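You operate a simulated robot arm through the tools that you are given. There is no shell and no other tool. Be economical: measure what you need, move in short steps, check, and stop when the job is done.

Carry out the task below with a simulated robot arm. There is one attempt and no reset: what you move stays moved.

## Task
Take the blue rubber ring and leave it on top of the silver steel disc.

The check looks at the end state, three seconds after you hand in, the way a careful person would. Anything else that was tipped, shoved, dropped, spilled or broken makes it a failure.

## Robot
A 7-joint arm with a two-finger parallel gripper, fixed in place. Base frame: the origin is at the foot of the arm, x ahead of it, y to its left, z up; the work surface is at about z = 0.8. Units: m, rad, N and s.
With the tool pointing down near the work surface it reaches from about 0.3 to 0.7 m from the base axis. Its first joint turns from -1.152 to 1.152 rad. Payload 1.57 kg.
The tool frame sits at the grasp point between the pads (the TCP): z along the fingers, y along the line on which they close. The tips reach 0.03 m beyond it. The gripper opens to 0.11 m. The fingers are 0.024 m wide and 0.012 m thick; the gripper's body (0.048 by 0.112 m) begins 0.078 m behind the TCP.
Orientation is that of the tool frame in the base frame, as [roll, pitch, yaw] about the fixed x, y, z axes, in that order (R = Rz(yaw) Ry(pitch) Rx(roll)). With the fingers straight down and closing along the base's y, the tool's x points along the base's -x, its y along +y and its z along -z.

## Interface
- The arm moves only by the tool play_rows. Its argument "targets" is text: rows parted by semicolons, each of 5 numbers parted by spaces: the shift along the base's x, y, z in units of 50 mm (1.0 is 50 mm), then the turn about the base's z in units of 8 degrees (1.0 is 8 degrees), then the opening, from 0 (shut) to 1 (fully open). In form: tx ty tz yaw grip; .... A call has 1 to 20 rows; each row shifts and turns the commanded pose from where the row before left it. A call with a number of a shift or a turn outside -1 to 1 is refused whole. Each row takes 0.2 s and may step no farther than 0.05 m and 0.15 rad from the row before; otherwise, or with a gripper value out of range, the whole call is refused. A pose out of reach is approached as far as the arm can. The call stops where the force on the tool passes 40 N (or 10 N more than at its start, if that is more) or the arm is blocked; 0.2 s more then pass. The fingers move at their own pace (about 0.108 m/s each) and stop on an object; they squeeze with about 38 N. The grip force told is the motor's: it shows also when the fingers shut on nothing. Time passes only in rows, and 0.2 s behind the last, so rows that do not move let the fingers close. It gives the time, the measured TCP pose, the force on the tool (base axes), the opening and the grip force at its end, in the units of the frame above (readings bear some noise).
- Cameras (640 x 400 px; columns grow to the right, rows downward): "scene" is fixed at [0.173, -0.4057, 1.3939]; the picture's right is [0.64, -0.77, 0.00], its down [-0.52, -0.43, -0.73] and it looks along [0.57, 0.47, -0.68] (base axes); focal length 375 px, centre (320, 200). "wrist" rides on the gripper at [0.07, 0.016, -0.141] in the tool frame; the picture's right is [-0.23, 0.97, 0.00], its down [-0.86, -0.20, -0.48] and it looks along [-0.47, -0.11, 0.88] (tool axes); focal length 222 px, centre (320, 200). There is no depth. A picture from a camera that has moved, and an enlarged one, comes with that camera's place and axes in the base frame and with its lens.
- get_image(camera): a new picture of that camera. No time passes.
- enlarge(camera, box): a new picture of the part [left, top, right, bottom] of that camera's present view, enlarged. No time passes.
- job_done(): hands the job in; it is judged then, once.

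Work in short steps. Places have to be worked out from the pictures, the camera data and where the tool is seen: move nearer, look again, correct. Check each grasp and each placing, and mend what went wrong. You have 90 turns and 36 pictures in all, those below and enlarged ones among them. Open the gripper and draw the arm clear of the work before you hand the job in, unless the task says otherwise; then end with one line.

The tools are called after "Call:" as a command line: name --argument value ..., lists and objects as JSON in quotes. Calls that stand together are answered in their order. play_rows: Moves the arm, as the interface text tells. Its arguments: {"type":"object","properties":{"targets":{"type":"string"}},"required":["targets"]} The other tools are called the same way: get_image (camera) takes a picture; enlarge (camera, box) takes an enlarged picture of a part of a camera's view; job_done () hands the job in.

At the start:

```text
time_s: 0.0
ee_pos: [0.4496, -0.0049, 1.0912]
tool_rot: [3.14, -0.002, -3.141]
force: [-0.2, -0.4, -1.0]
opening: 0.1099
grip_force: 0.1
```

scene: 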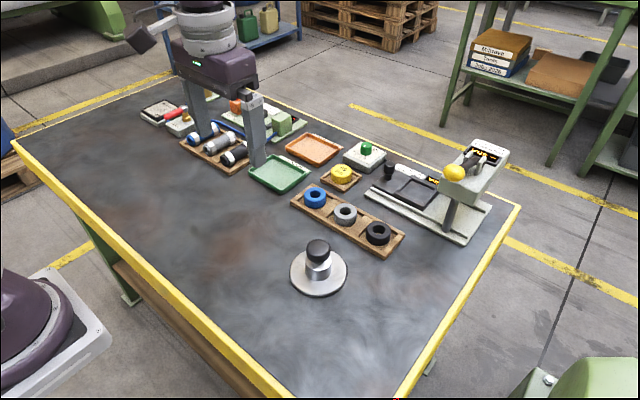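
wrist: 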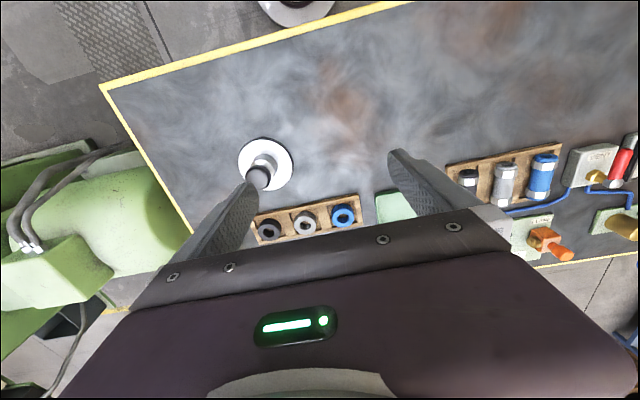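

I'll enlarge the tray with the rings and the disc to see exactly what they are.

Call:
enlarge --camera "scene" --box '[260, 160, 420, 310]'

Call:
enlarge --camera "wrist" --box '[220, 120, 380, 250]'

```text
2.67 times, centred on (340, 235) of scene
camera zoom: at [0.173, -0.4057, 1.3939], right [0.64, -0.77, 0.0], down [-0.52, -0.43, -0.73], along [0.57, 0.47, -0.68], focal length 999 px, centre (267, 107)
```

zoom: 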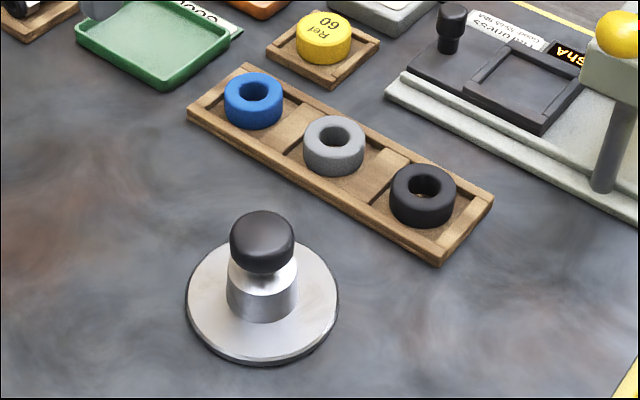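

```text
3.08 times, centred on (300, 185) of wrist
camera zoom: at [0.3801, 0.0109, 1.2335], right [0.23, 0.97, 0.0], down [0.86, -0.2, 0.48], along [0.47, -0.11, -0.88], focal length 684 px, centre (382, 246)
```

zoom: 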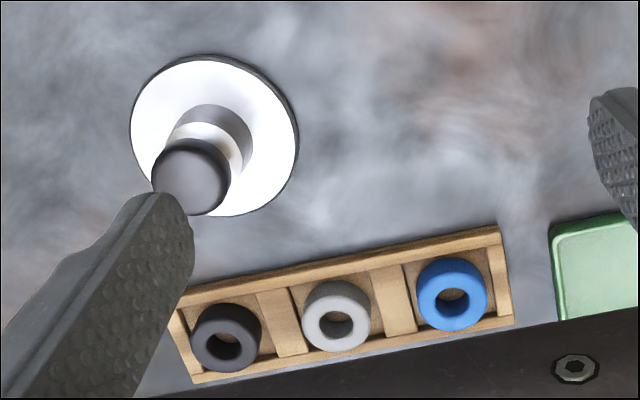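

The disc (about 108 mm across, near (0.508, -0.125)) carries a steel piece with a black knob, and the blue ring (about 49 mm) is near (0.647, 0.00). I need to know whether the knobbed piece is a separate object, so I'll bring the wrist camera closer.

Call:
play_rows --targets "-0.27 -0.63 -0.6 0 1; -0.27 -0.63 -0.6 0 1; -0.27 -0.63 -0.6 0 1; 0 0 0 0 1"

Call:
get_image --camera "wrist"

Call:
enlarge --camera "scene" --box '[280, 230, 360, 300]'

```text
time_s: 1.0
ee_pos: [0.4071, -0.0991, 1.0041]
tool_rot: [3.14, 0.0, 3.141]
force: [0.5, 0.1, -0.1]
opening: 0.1101
grip_force: 0.2
```

```text
31 pictures are left
camera wrist: at [0.3381, -0.0838, 1.145], right [0.23, 0.97, 0.0], down [0.86, -0.2, 0.48], along [0.47, -0.11, -0.88], focal length 222 px, centre (320, 200)
```

wrist: 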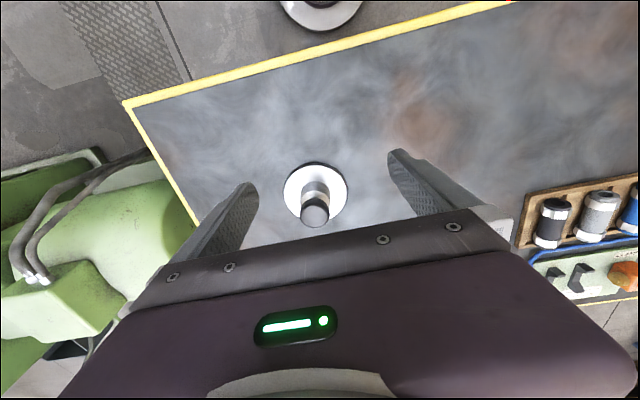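

```text
5.71 times, centred on (320, 265) of scene
camera zoom: at [0.173, -0.4057, 1.3939], right [0.64, -0.77, 0.0], down [-0.52, -0.43, -0.73], along [0.57, 0.47, -0.68], focal length 2141 px, centre (320, -171)
```

zoom: 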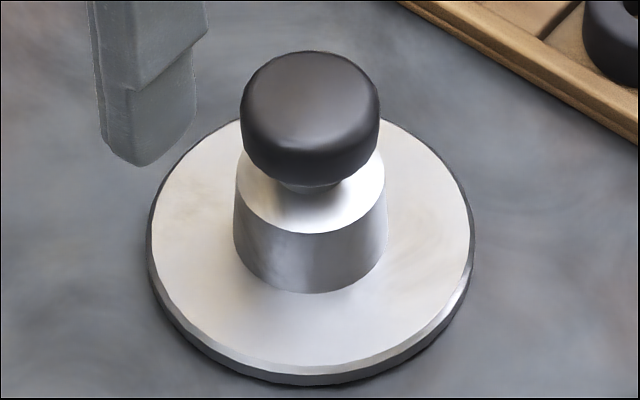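

The weight looks slightly off the disc's centre, so it's likely a separate object that has to be moved aside (about 50 mm base, knob about 42 mm, top near z 0.873). I'll move above it and check the alignment.

Call:
play_rows --targets "0.66 -0.187 -0.36 0 1; 0.66 -0.187 -0.36 0 1; 0.66 -0.187 -0.36 0 1; 0 0 0 0 1"

Call:
get_image --camera "wrist"

Call:
enlarge --camera "scene" --box '[260, 200, 380, 300]'

```text
time_s: 2.0
ee_pos: [0.5102, -0.1273, 0.9483]
tool_rot: [-3.141, -0.001, -3.141]
force: [0.0, 0.8, -0.3]
opening: 0.11
grip_force: 0.0
```

```text
29 pictures are left
camera wrist: at [0.4401, -0.111, 1.0899], right [0.23, 0.97, 0.0], down [0.86, -0.2, 0.48], along [0.47, -0.11, -0.88], focal length 222 px, centre (320, 200)
```

wrist: 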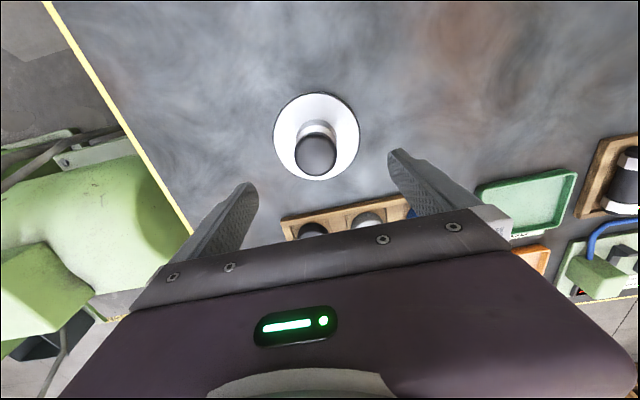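

```text
4.00 times, centred on (320, 250) of scene
camera zoom: at [0.173, -0.4057, 1.3939], right [0.64, -0.77, 0.0], down [-0.52, -0.43, -0.73], along [0.57, 0.47, -0.68], focal length 1498 px, centre (320, 0)
```

zoom: 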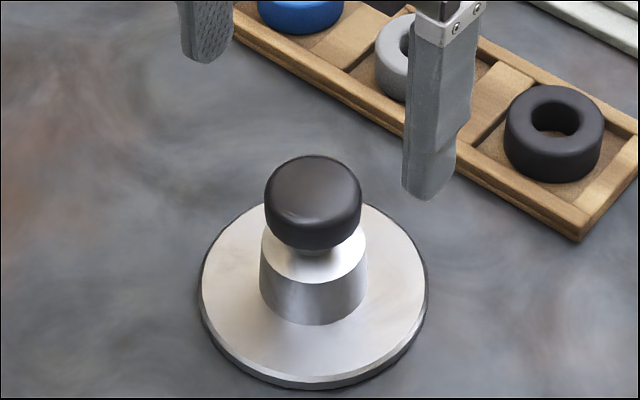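

Wrist view puts the knob at about (0.505, -0.130) and the scene view at about (0.510, -0.124), so it is close to centred. I'll descend around the knob, keeping the tips above the steel shoulder (z about 0.832).

Call:
play_rows --targets "-0.03 -0.01 -0.53 0 1; -0.03 -0.01 -0.53 0 1; 0 0 -0.53 0 1; 0 0 0 0 1"

Call:
get_image --camera "wrist"

Call:
enlarge --camera "scene" --box '[260, 200, 380, 300]'

```text
time_s: 3.0
ee_pos: [0.504, -0.1256, 0.8681]
tool_rot: [3.14, -0.001, 3.141]
force: [-0.8, -0.1, 0.4]
opening: 0.1102
grip_force: 0.1
```

```text
27 pictures are left
camera wrist: at [0.4349, -0.1113, 1.0097], right [0.23, 0.97, 0.0], down [0.86, -0.2, 0.48], along [0.47, -0.11, -0.88], focal length 222 px, centre (320, 200)
```

wrist: 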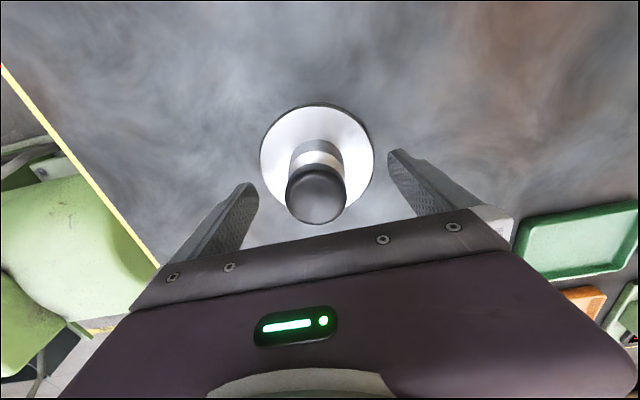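

```text
4.00 times, centred on (320, 250) of scene
camera zoom: at [0.173, -0.4057, 1.3939], right [0.64, -0.77, 0.0], down [-0.52, -0.43, -0.73], along [0.57, 0.47, -0.68], focal length 1498 px, centre (320, 0)
```

zoom: 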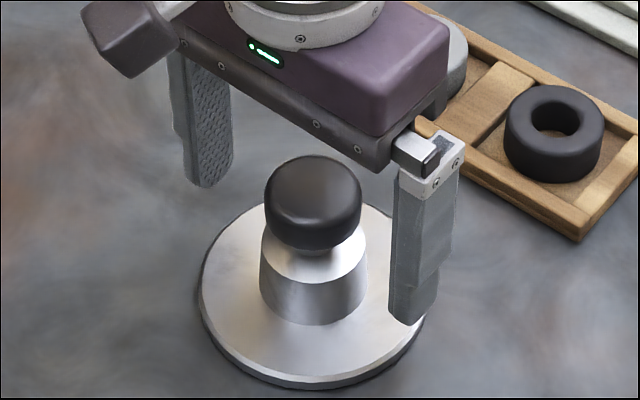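

The knob sits centred between the fingers, perhaps 2 mm toward -y, so I'll correct that and close.

Call:
play_rows --targets "0.04 -0.04 0 0 1; 0 0 0 0 0; 0 0 0 0 0; 0 0 0 0 0; 0 0 0 0 0"

Call:
enlarge --camera "scene" --box '[260, 200, 380, 300]'

```text
time_s: 4.2
ee_pos: [0.5073, -0.1305, 0.8689]
tool_rot: [-3.141, 0.0, -3.141]
force: [0.7, -1.6, -0.1]
opening: 0.0434
grip_force: 38.2
```

```text
4.00 times, centred on (320, 250) of scene
camera zoom: at [0.173, -0.4058, 1.3939], right [0.64, -0.77, 0.0], down [-0.52, -0.43, -0.73], along [0.57, 0.47, -0.68], focal length 1498 px, centre (320, 0)
```

zoom: 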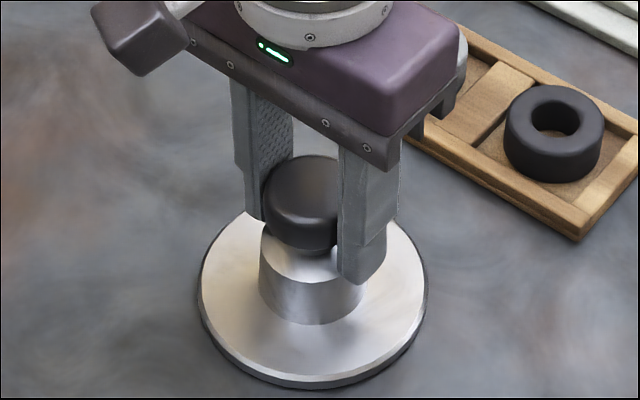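

The knob is gripped at 43 mm. I'll lift by only 15 mm and look whether the disc comes along.

Call:
play_rows --targets "0 0 0.1 0 0; 0 0 0.1 0 0; 0 0 0.1 0 0; 0 0 0 0 0"

Call:
enlarge --camera "scene" --box '[260, 200, 380, 300]'

```text
time_s: 5.2
ee_pos: [0.5066, -0.1293, 0.8839]
tool_rot: [3.14, -0.001, -3.141]
force: [-0.1, 0.2, -4.6]
opening: 0.0436
grip_force: 38.4
```

```text
4.00 times, centred on (320, 250) of scene
camera zoom: at [0.173, -0.4057, 1.3939], right [0.64, -0.77, 0.0], down [-0.52, -0.43, -0.73], along [0.57, 0.47, -0.68], focal length 1498 px, centre (320, 0)
```

zoom: 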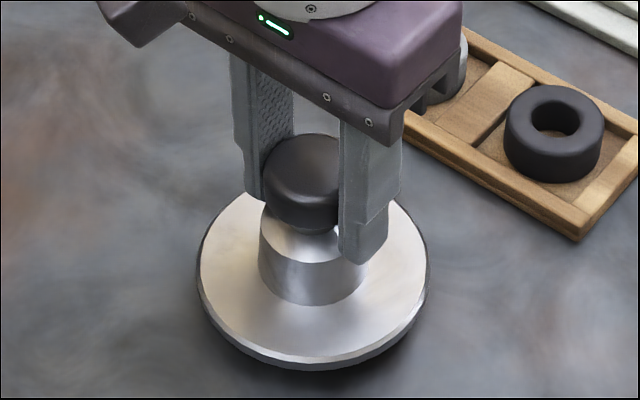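

The disc rises together with the knob, so that's one piece (about 0.46 kg) – it could be a cover. I'll lift a bit higher to see whether anything is below it before deciding.

Call:
play_rows --targets "0 0 0.5 0 0; 0 0 0.5 0 0; 0 0 0.5 0 0; 0 0 0 0 0"

Call:
get_image --camera "scene"

Call:
enlarge --camera "scene" --box '[260, 190, 380, 310]'

```text
time_s: 6.2
ee_pos: [0.5062, -0.1294, 0.9583]
tool_rot: [-3.141, 0.001, -3.141]
force: [-0.7, -0.5, -4.8]
opening: 0.0436
grip_force: 38.1
```

```text
23 pictures are left
```

scene: 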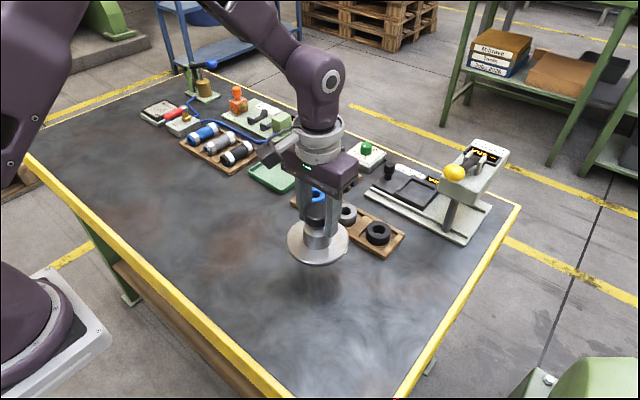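

```text
3.33 times, centred on (320, 250) of scene
camera zoom: at [0.173, -0.4057, 1.3939], right [0.64, -0.77, 0.0], down [-0.52, -0.43, -0.73], along [0.57, 0.47, -0.68], focal length 1249 px, centre (320, 33)
```

zoom: 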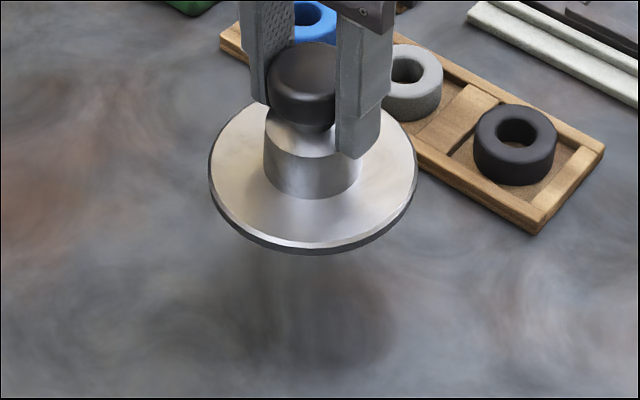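

Nothing is under it, so the disc with its hub and knob is a single piece and I should put it back where it stood. First I'll check that no other silver disc is on the table.

Call:
enlarge --camera "scene" --box '[130, 50, 300, 180]'

Call:
enlarge --camera "scene" --box '[340, 120, 530, 260]'

```text
3.08 times, centred on (215, 115) of scene
camera zoom: at [0.173, -0.4057, 1.3939], right [0.64, -0.77, 0.0], down [-0.52, -0.43, -0.73], along [0.57, 0.47, -0.68], focal length 1153 px, centre (643, 462)
```

zoom: 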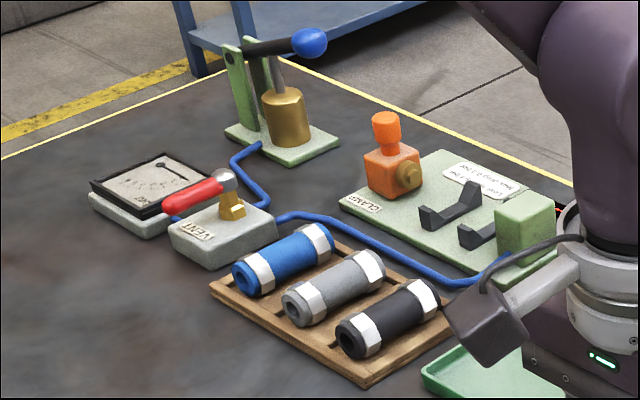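

```text
2.86 times, centred on (435, 190) of scene
camera zoom: at [0.173, -0.4057, 1.3939], right [0.64, -0.77, 0.0], down [-0.52, -0.43, -0.73], along [0.57, 0.47, -0.68], focal length 1070 px, centre (-9, 229)
```

zoom: 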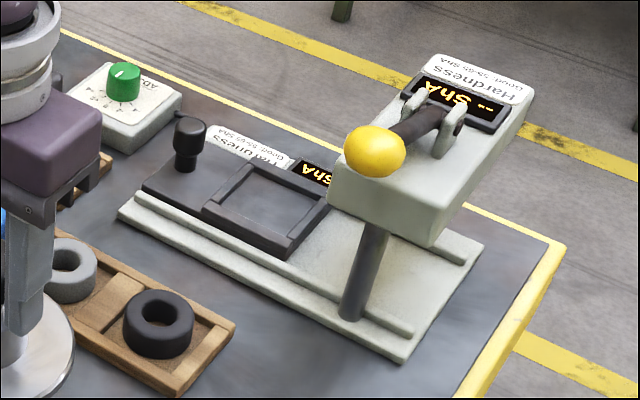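

No other silver disc exists, so this one-piece knobbed disc is the target. I'll set it back at exactly its original pose by reversing the lift.

Call:
play_rows --targets "0 0 -0.5 0 0; 0 0 -0.5 0 0; 0 0 -0.5 0 0; 0 0 -0.1 0 0; 0 0 -0.1 0 0; 0 0 -0.08 0 0; 0 0 -0.02 0 0; 0 0 0 0 0"

```text
time_s: 8.0
ee_pos: [0.5086, -0.1314, 0.8684]
tool_rot: [3.141, 0.0, 3.14]
force: [0.6, 0.6, 3.5]
opening: 0.0433
grip_force: 38.2
```

The reading (z 0.868, upward force 3.5 N) shows it is back on the table. I'll open, rise and look.

Call:
play_rows --targets "0 0 0 0 1; 0 0 0 0 1; 0 0 0 0 1; 0 0 0.5 0 1; 0 0 0.8 0 1; 0 0 0.8 0 1; 0 0 0 0 1"

Call:
enlarge --camera "scene" --box '[280, 230, 360, 300]'

```text
time_s: 9.6
ee_pos: [0.5074, -0.1293, 0.9727]
tool_rot: [3.141, 0.0, 3.141]
force: [-0.4, 0.6, -0.5]
opening: 0.11
grip_force: 0.0
```

```text
5.71 times, centred on (320, 265) of scene
camera zoom: at [0.173, -0.4057, 1.3939], right [0.64, -0.77, 0.0], down [-0.52, -0.43, -0.73], along [0.57, 0.47, -0.68], focal length 2141 px, centre (320, -171)
```

zoom: 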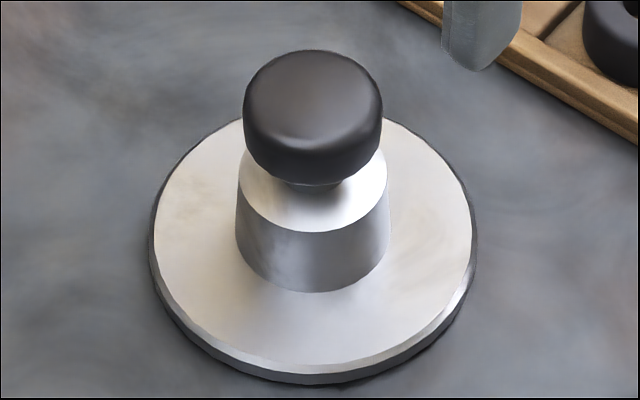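

The disc is back within about a millimetre of its place. Now I'll move to view the blue ring with the wrist camera.

Call:
play_rows --targets "0.4 0.87 0 0 1; 0.4 0.87 0 0 1; 0.4 0.87 0 0 1; 0 0 0 0 1"

Call:
get_image --camera "wrist"

```text
time_s: 10.6
ee_pos: [0.5697, 0.0008, 0.9712]
tool_rot: [-3.141, 0.0, 3.141]
force: [0.0, -0.6, -0.2]
opening: 0.1101
grip_force: 0.0
```

```text
18 pictures are left
camera wrist: at [0.5, 0.0168, 1.1127], right [0.23, 0.97, 0.0], down [0.86, -0.2, 0.48], along [0.47, -0.11, -0.88], focal length 222 px, centre (320, 200)
```

wrist: 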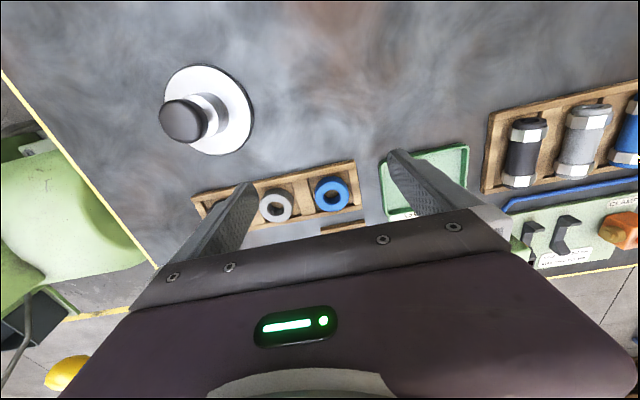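

Blue ring is at about (0.648, 0.000), with the tray running along y. I'll zoom to see the tray walls and dividers around the ring and pick a grasp direction and depth.

Call:
enlarge --camera "scene" --box '[285, 170, 365, 230]'

Call:
enlarge --camera "wrist" --box '[280, 150, 380, 230]'

```text
6.67 times, centred on (325, 200) of scene
camera zoom: at [0.173, -0.4057, 1.3939], right [0.64, -0.77, 0.0], down [-0.52, -0.43, -0.73], along [0.57, 0.47, -0.68], focal length 2498 px, centre (287, 200)
```

zoom: 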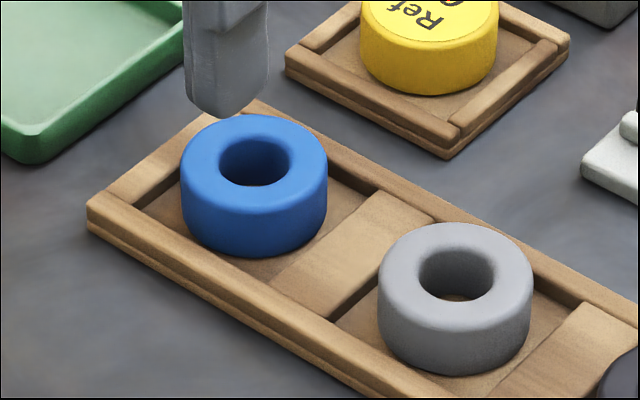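

```text
5.00 times, centred on (330, 190) of wrist
camera zoom: at [0.5, 0.0168, 1.1127], right [0.23, 0.97, 0.0], down [0.86, -0.2, 0.48], along [0.47, -0.11, -0.88], focal length 1111 px, centre (270, 250)
```

zoom: 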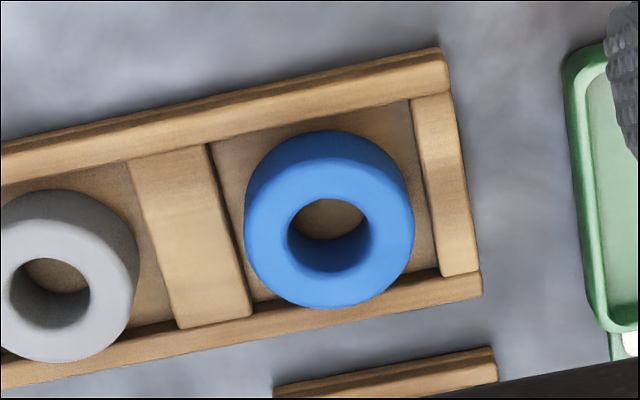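

The ring is about 49 mm wide and 30 mm tall with its top near z 0.836; tray walls are low (about 0.815). I'll go over (0.646, 0) with a part-open gripper, descend to z 0.89 and check.

Call:
play_rows --targets "0.76 0 0 0 0.75; 0.76 0 0 0 0.75; 0 0 -0.8 0 0.75; 0 0 -0.8 0 0.75; 0 0 0 0 0.75"

Call:
enlarge --camera "wrist" --box '[220, 130, 420, 255]'

Call:
enlarge --camera "scene" --box '[265, 150, 365, 230]'

```text
time_s: 11.8
ee_pos: [0.6412, 0.0021, 0.8937]
tool_rot: [3.142, 0.0, 3.141]
force: [0.0, 0.1, -0.5]
opening: 0.0826
grip_force: 0.1
```

```text
3.20 times, centred on (320, 192) of wrist
camera zoom: at [0.5728, 0.0171, 1.0353], right [0.23, 0.97, 0.0], down [0.86, -0.2, 0.48], along [0.47, -0.11, -0.88], focal length 711 px, centre (320, 224)
```

zoom: 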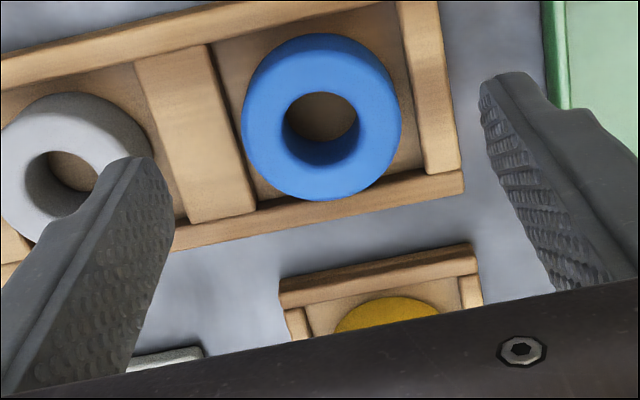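

```text
5.00 times, centred on (315, 190) of scene
camera zoom: at [0.173, -0.4057, 1.3939], right [0.64, -0.77, 0.0], down [-0.52, -0.43, -0.73], along [0.57, 0.47, -0.68], focal length 1873 px, centre (345, 250)
```

zoom: 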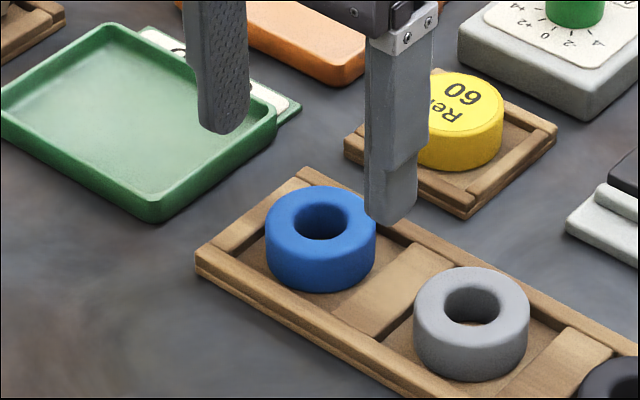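

Ring centre computes to (0.6465, 0.0005), so I need +4 mm in x. I'll descend to TCP z 0.850 (tips about 0.820, above the tray walls).

Call:
play_rows --targets "0.08 -0.02 -0.4 0 0.75; 0 0 -0.3 0 0.75; 0 0 -0.17 0 0.75; 0 0 0 0 0.75"

Call:
enlarge --camera "scene" --box '[265, 150, 365, 230]'

```text
time_s: 12.8
ee_pos: [0.6471, 0.0004, 0.8493]
tool_rot: [3.141, 0.001, -3.141]
force: [-0.2, -0.3, -0.7]
opening: 0.0824
grip_force: 0.0
```

```text
5.00 times, centred on (315, 190) of scene
camera zoom: at [0.173, -0.4057, 1.3939], right [0.64, -0.77, 0.0], down [-0.52, -0.43, -0.73], along [0.57, 0.47, -0.68], focal length 1873 px, centre (345, 250)
```

zoom: 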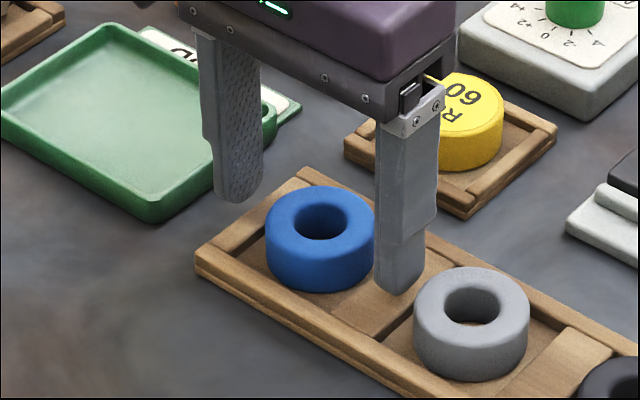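

The fingers straddle the ring with room on both sides. I'll close and lift 10 mm to check the grip.

Call:
play_rows --targets "0 0 0 0 0; 0 0 0 0 0; 0 0 0 0 0; 0 0 0.2 0 0; 0 0 0 0 0"

Call:
enlarge --camera "scene" --box '[265, 150, 365, 230]'

```text
time_s: 14.0
ee_pos: [0.6483, -0.0003, 0.8607]
tool_rot: [-3.141, 0.0, 3.141]
force: [-0.3, -0.2, -1.0]
opening: 0.0492
grip_force: 38.2
```

```text
5.00 times, centred on (315, 190) of scene
camera zoom: at [0.173, -0.4057, 1.3939], right [0.64, -0.77, 0.0], down [-0.52, -0.43, -0.73], along [0.57, 0.47, -0.68], focal length 1873 px, centre (345, 250)
```

zoom: 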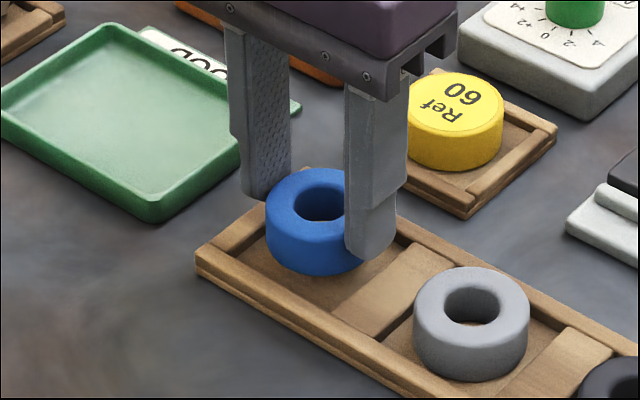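

Ring is held level at 49 mm width. I'll lift and carry it over the disc's axis at (0.506, -0.130), where the centre of the disc's top (the knob, 43 mm) can support it; the plate rim beside the hub is too narrow for a safe seat.

Call:
play_rows --targets "0 0 1 0 0; 0 0 0.9 0 0; -0.705 -0.65 0 0 0; -0.705 -0.65 0 0 0; -0.705 -0.65 0 0 0; -0.705 -0.65 0 0 0; 0 0 0 0 0"

Call:
get_image --camera "wrist"

Call:
enlarge --camera "scene" --box '[260, 190, 380, 300]'

```text
time_s: 15.6
ee_pos: [0.5078, -0.1303, 0.9548]
tool_rot: [-3.141, 0.0, -3.14]
force: [-0.2, 0.0, 0.1]
opening: 0.0487
grip_force: 38.5
```

```text
11 pictures are left
camera wrist: at [0.4389, -0.1149, 1.0961], right [0.23, 0.97, 0.0], down [0.86, -0.2, 0.48], along [0.47, -0.11, -0.88], focal length 222 px, centre (320, 200)
```

wrist: 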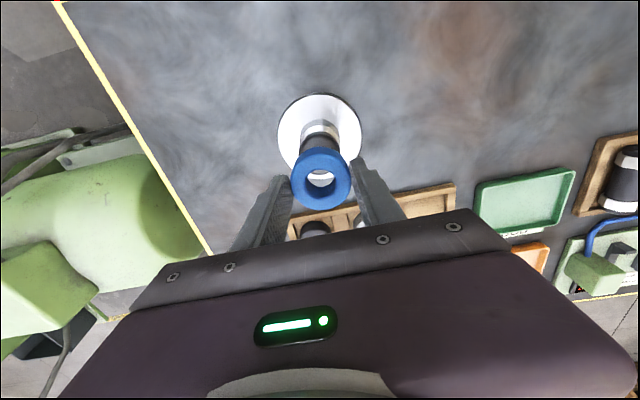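

```text
3.64 times, centred on (320, 245) of scene
camera zoom: at [0.1729, -0.4057, 1.3939], right [0.64, -0.77, 0.0], down [-0.52, -0.43, -0.73], along [0.57, 0.47, -0.68], focal length 1362 px, centre (320, 36)
```

zoom: 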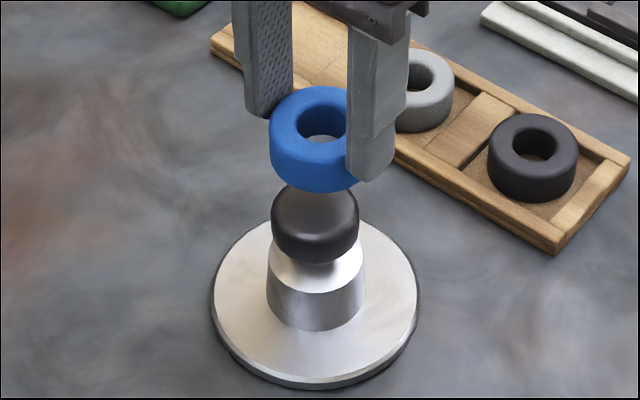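

Comparing outlines, the ring sits about 2–3 mm too far in +x relative to the knob. I'll correct that and lower to just above contact, then look.

Call:
play_rows --targets "-0.05 0 -0.3 0 0; 0 0 -0.3 0 0; 0 0 0 0 0"

Call:
enlarge --camera "scene" --box '[280, 210, 360, 270]'

```text
time_s: 16.4
ee_pos: [0.5038, -0.131, 0.9249]
tool_rot: [-3.141, 0.0, 3.14]
force: [-3.5, 2.8, 14.5]
opening: 0.0489
grip_force: 37.7
```

```text
6.67 times, centred on (320, 240) of scene
camera zoom: at [0.1727, -0.4056, 1.394], right [0.64, -0.77, 0.0], down [-0.52, -0.43, -0.73], along [0.57, 0.47, -0.68], focal length 2498 px, centre (320, -67)
```

zoom: 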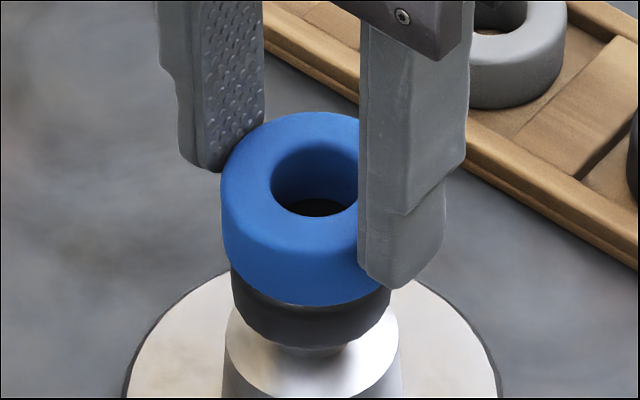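

The ring touches the knob (14.5 N upward) and is centred to within about 1 mm. I'll relieve the pressure by raising about 1.5 mm and check the force before releasing.

Call:
play_rows --targets "0 0 0.02 0 0; 0 0 0.01 0 0; 0 0 0 0 0"

```text
time_s: 17.2
ee_pos: [0.5042, -0.1312, 0.9256]
tool_rot: [-3.141, -0.001, -3.14]
force: [-0.3, 0.1, -0.3]
opening: 0.0488
grip_force: 37.4
```

Force is now about zero, so the ring is just at the surface. I'll lower 0.5 mm, open gently to a partial opening, and look.

Call:
play_rows --targets "0 0 -0.01 0 0; 0 0 0 0 0.5; 0 0 0 0 0.7; 0 0 0 0 0.7"

Call:
enlarge --camera "scene" --box '[270, 200, 370, 300]'

```text
time_s: 18.2
ee_pos: [0.5039, -0.1307, 0.925]
tool_rot: [3.141, 0.0, -3.14]
force: [-0.4, 0.0, -0.2]
opening: 0.0772
grip_force: 0.1
```

```text
4.00 times, centred on (320, 250) of scene
camera zoom: at [0.173, -0.4057, 1.3939], right [0.64, -0.77, 0.0], down [-0.52, -0.43, -0.73], along [0.57, 0.47, -0.68], focal length 1498 px, centre (320, 0)
```

zoom: 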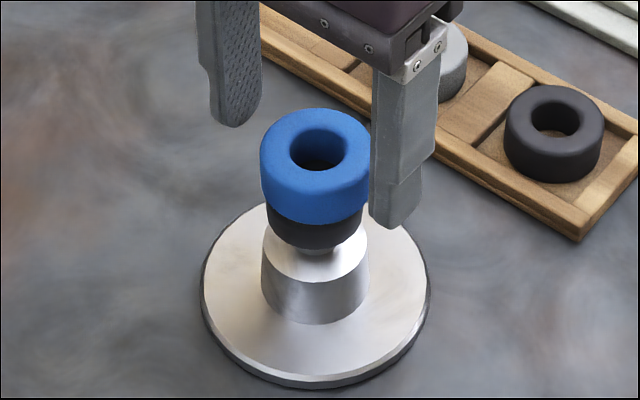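

The ring stands level and centred on the disc's top. I'll rise straight up and move the arm clear.

Call:
play_rows --targets "0 0 0.3 0 0.7; 0 0 0.8 0 0.7; 0 0 0.9 0 0.7; 0 0 0.9 0 0.7; 0 0.9 0 0 0.7; 0 0.9 0 0 0.7; 0 0.9 0 0 0.7; 0 0 0 0 0.7; 0 0 0 0 0.7"

Call:
get_image --camera "scene"

Call:
enlarge --camera "scene" --box '[270, 200, 370, 300]'

```text
time_s: 20.2
ee_pos: [0.5046, 0.0045, 1.0694]
tool_rot: [-3.141, -0.001, 3.142]
force: [0.7, 0.2, -0.6]
opening: 0.0769
grip_force: 0.0
```

```text
7 pictures are left
```

scene: 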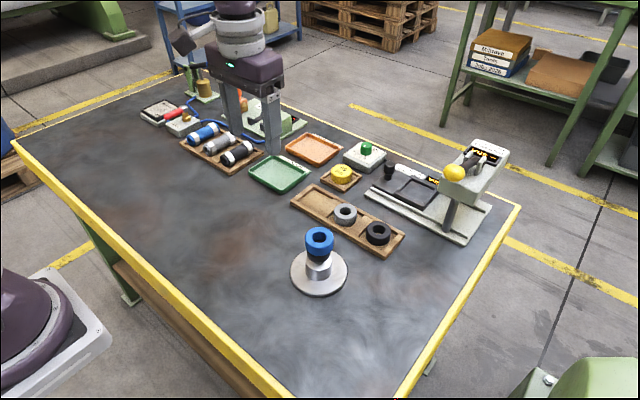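

```text
4.00 times, centred on (320, 250) of scene
camera zoom: at [0.173, -0.4057, 1.3939], right [0.64, -0.77, 0.0], down [-0.52, -0.43, -0.73], along [0.57, 0.47, -0.68], focal length 1498 px, centre (320, 0)
```

zoom: 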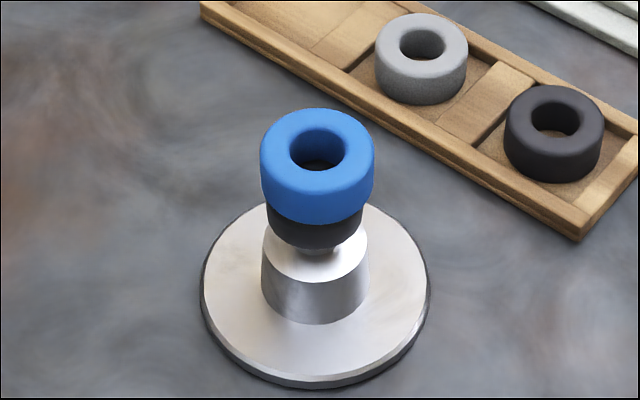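

The ring is at rest on top of the disc, the gripper is open and clear, and nothing else has moved, so I'm handing in.

Call:
job_done

```text
The job is handed in.
```

The blue rubber ring is on top of the silver steel disc, resting level on its centre knob rather than on the plate, where the rim was too narrow to hold it; I also lifted the disc once to check it was one piece and set it back within about 1 mm.
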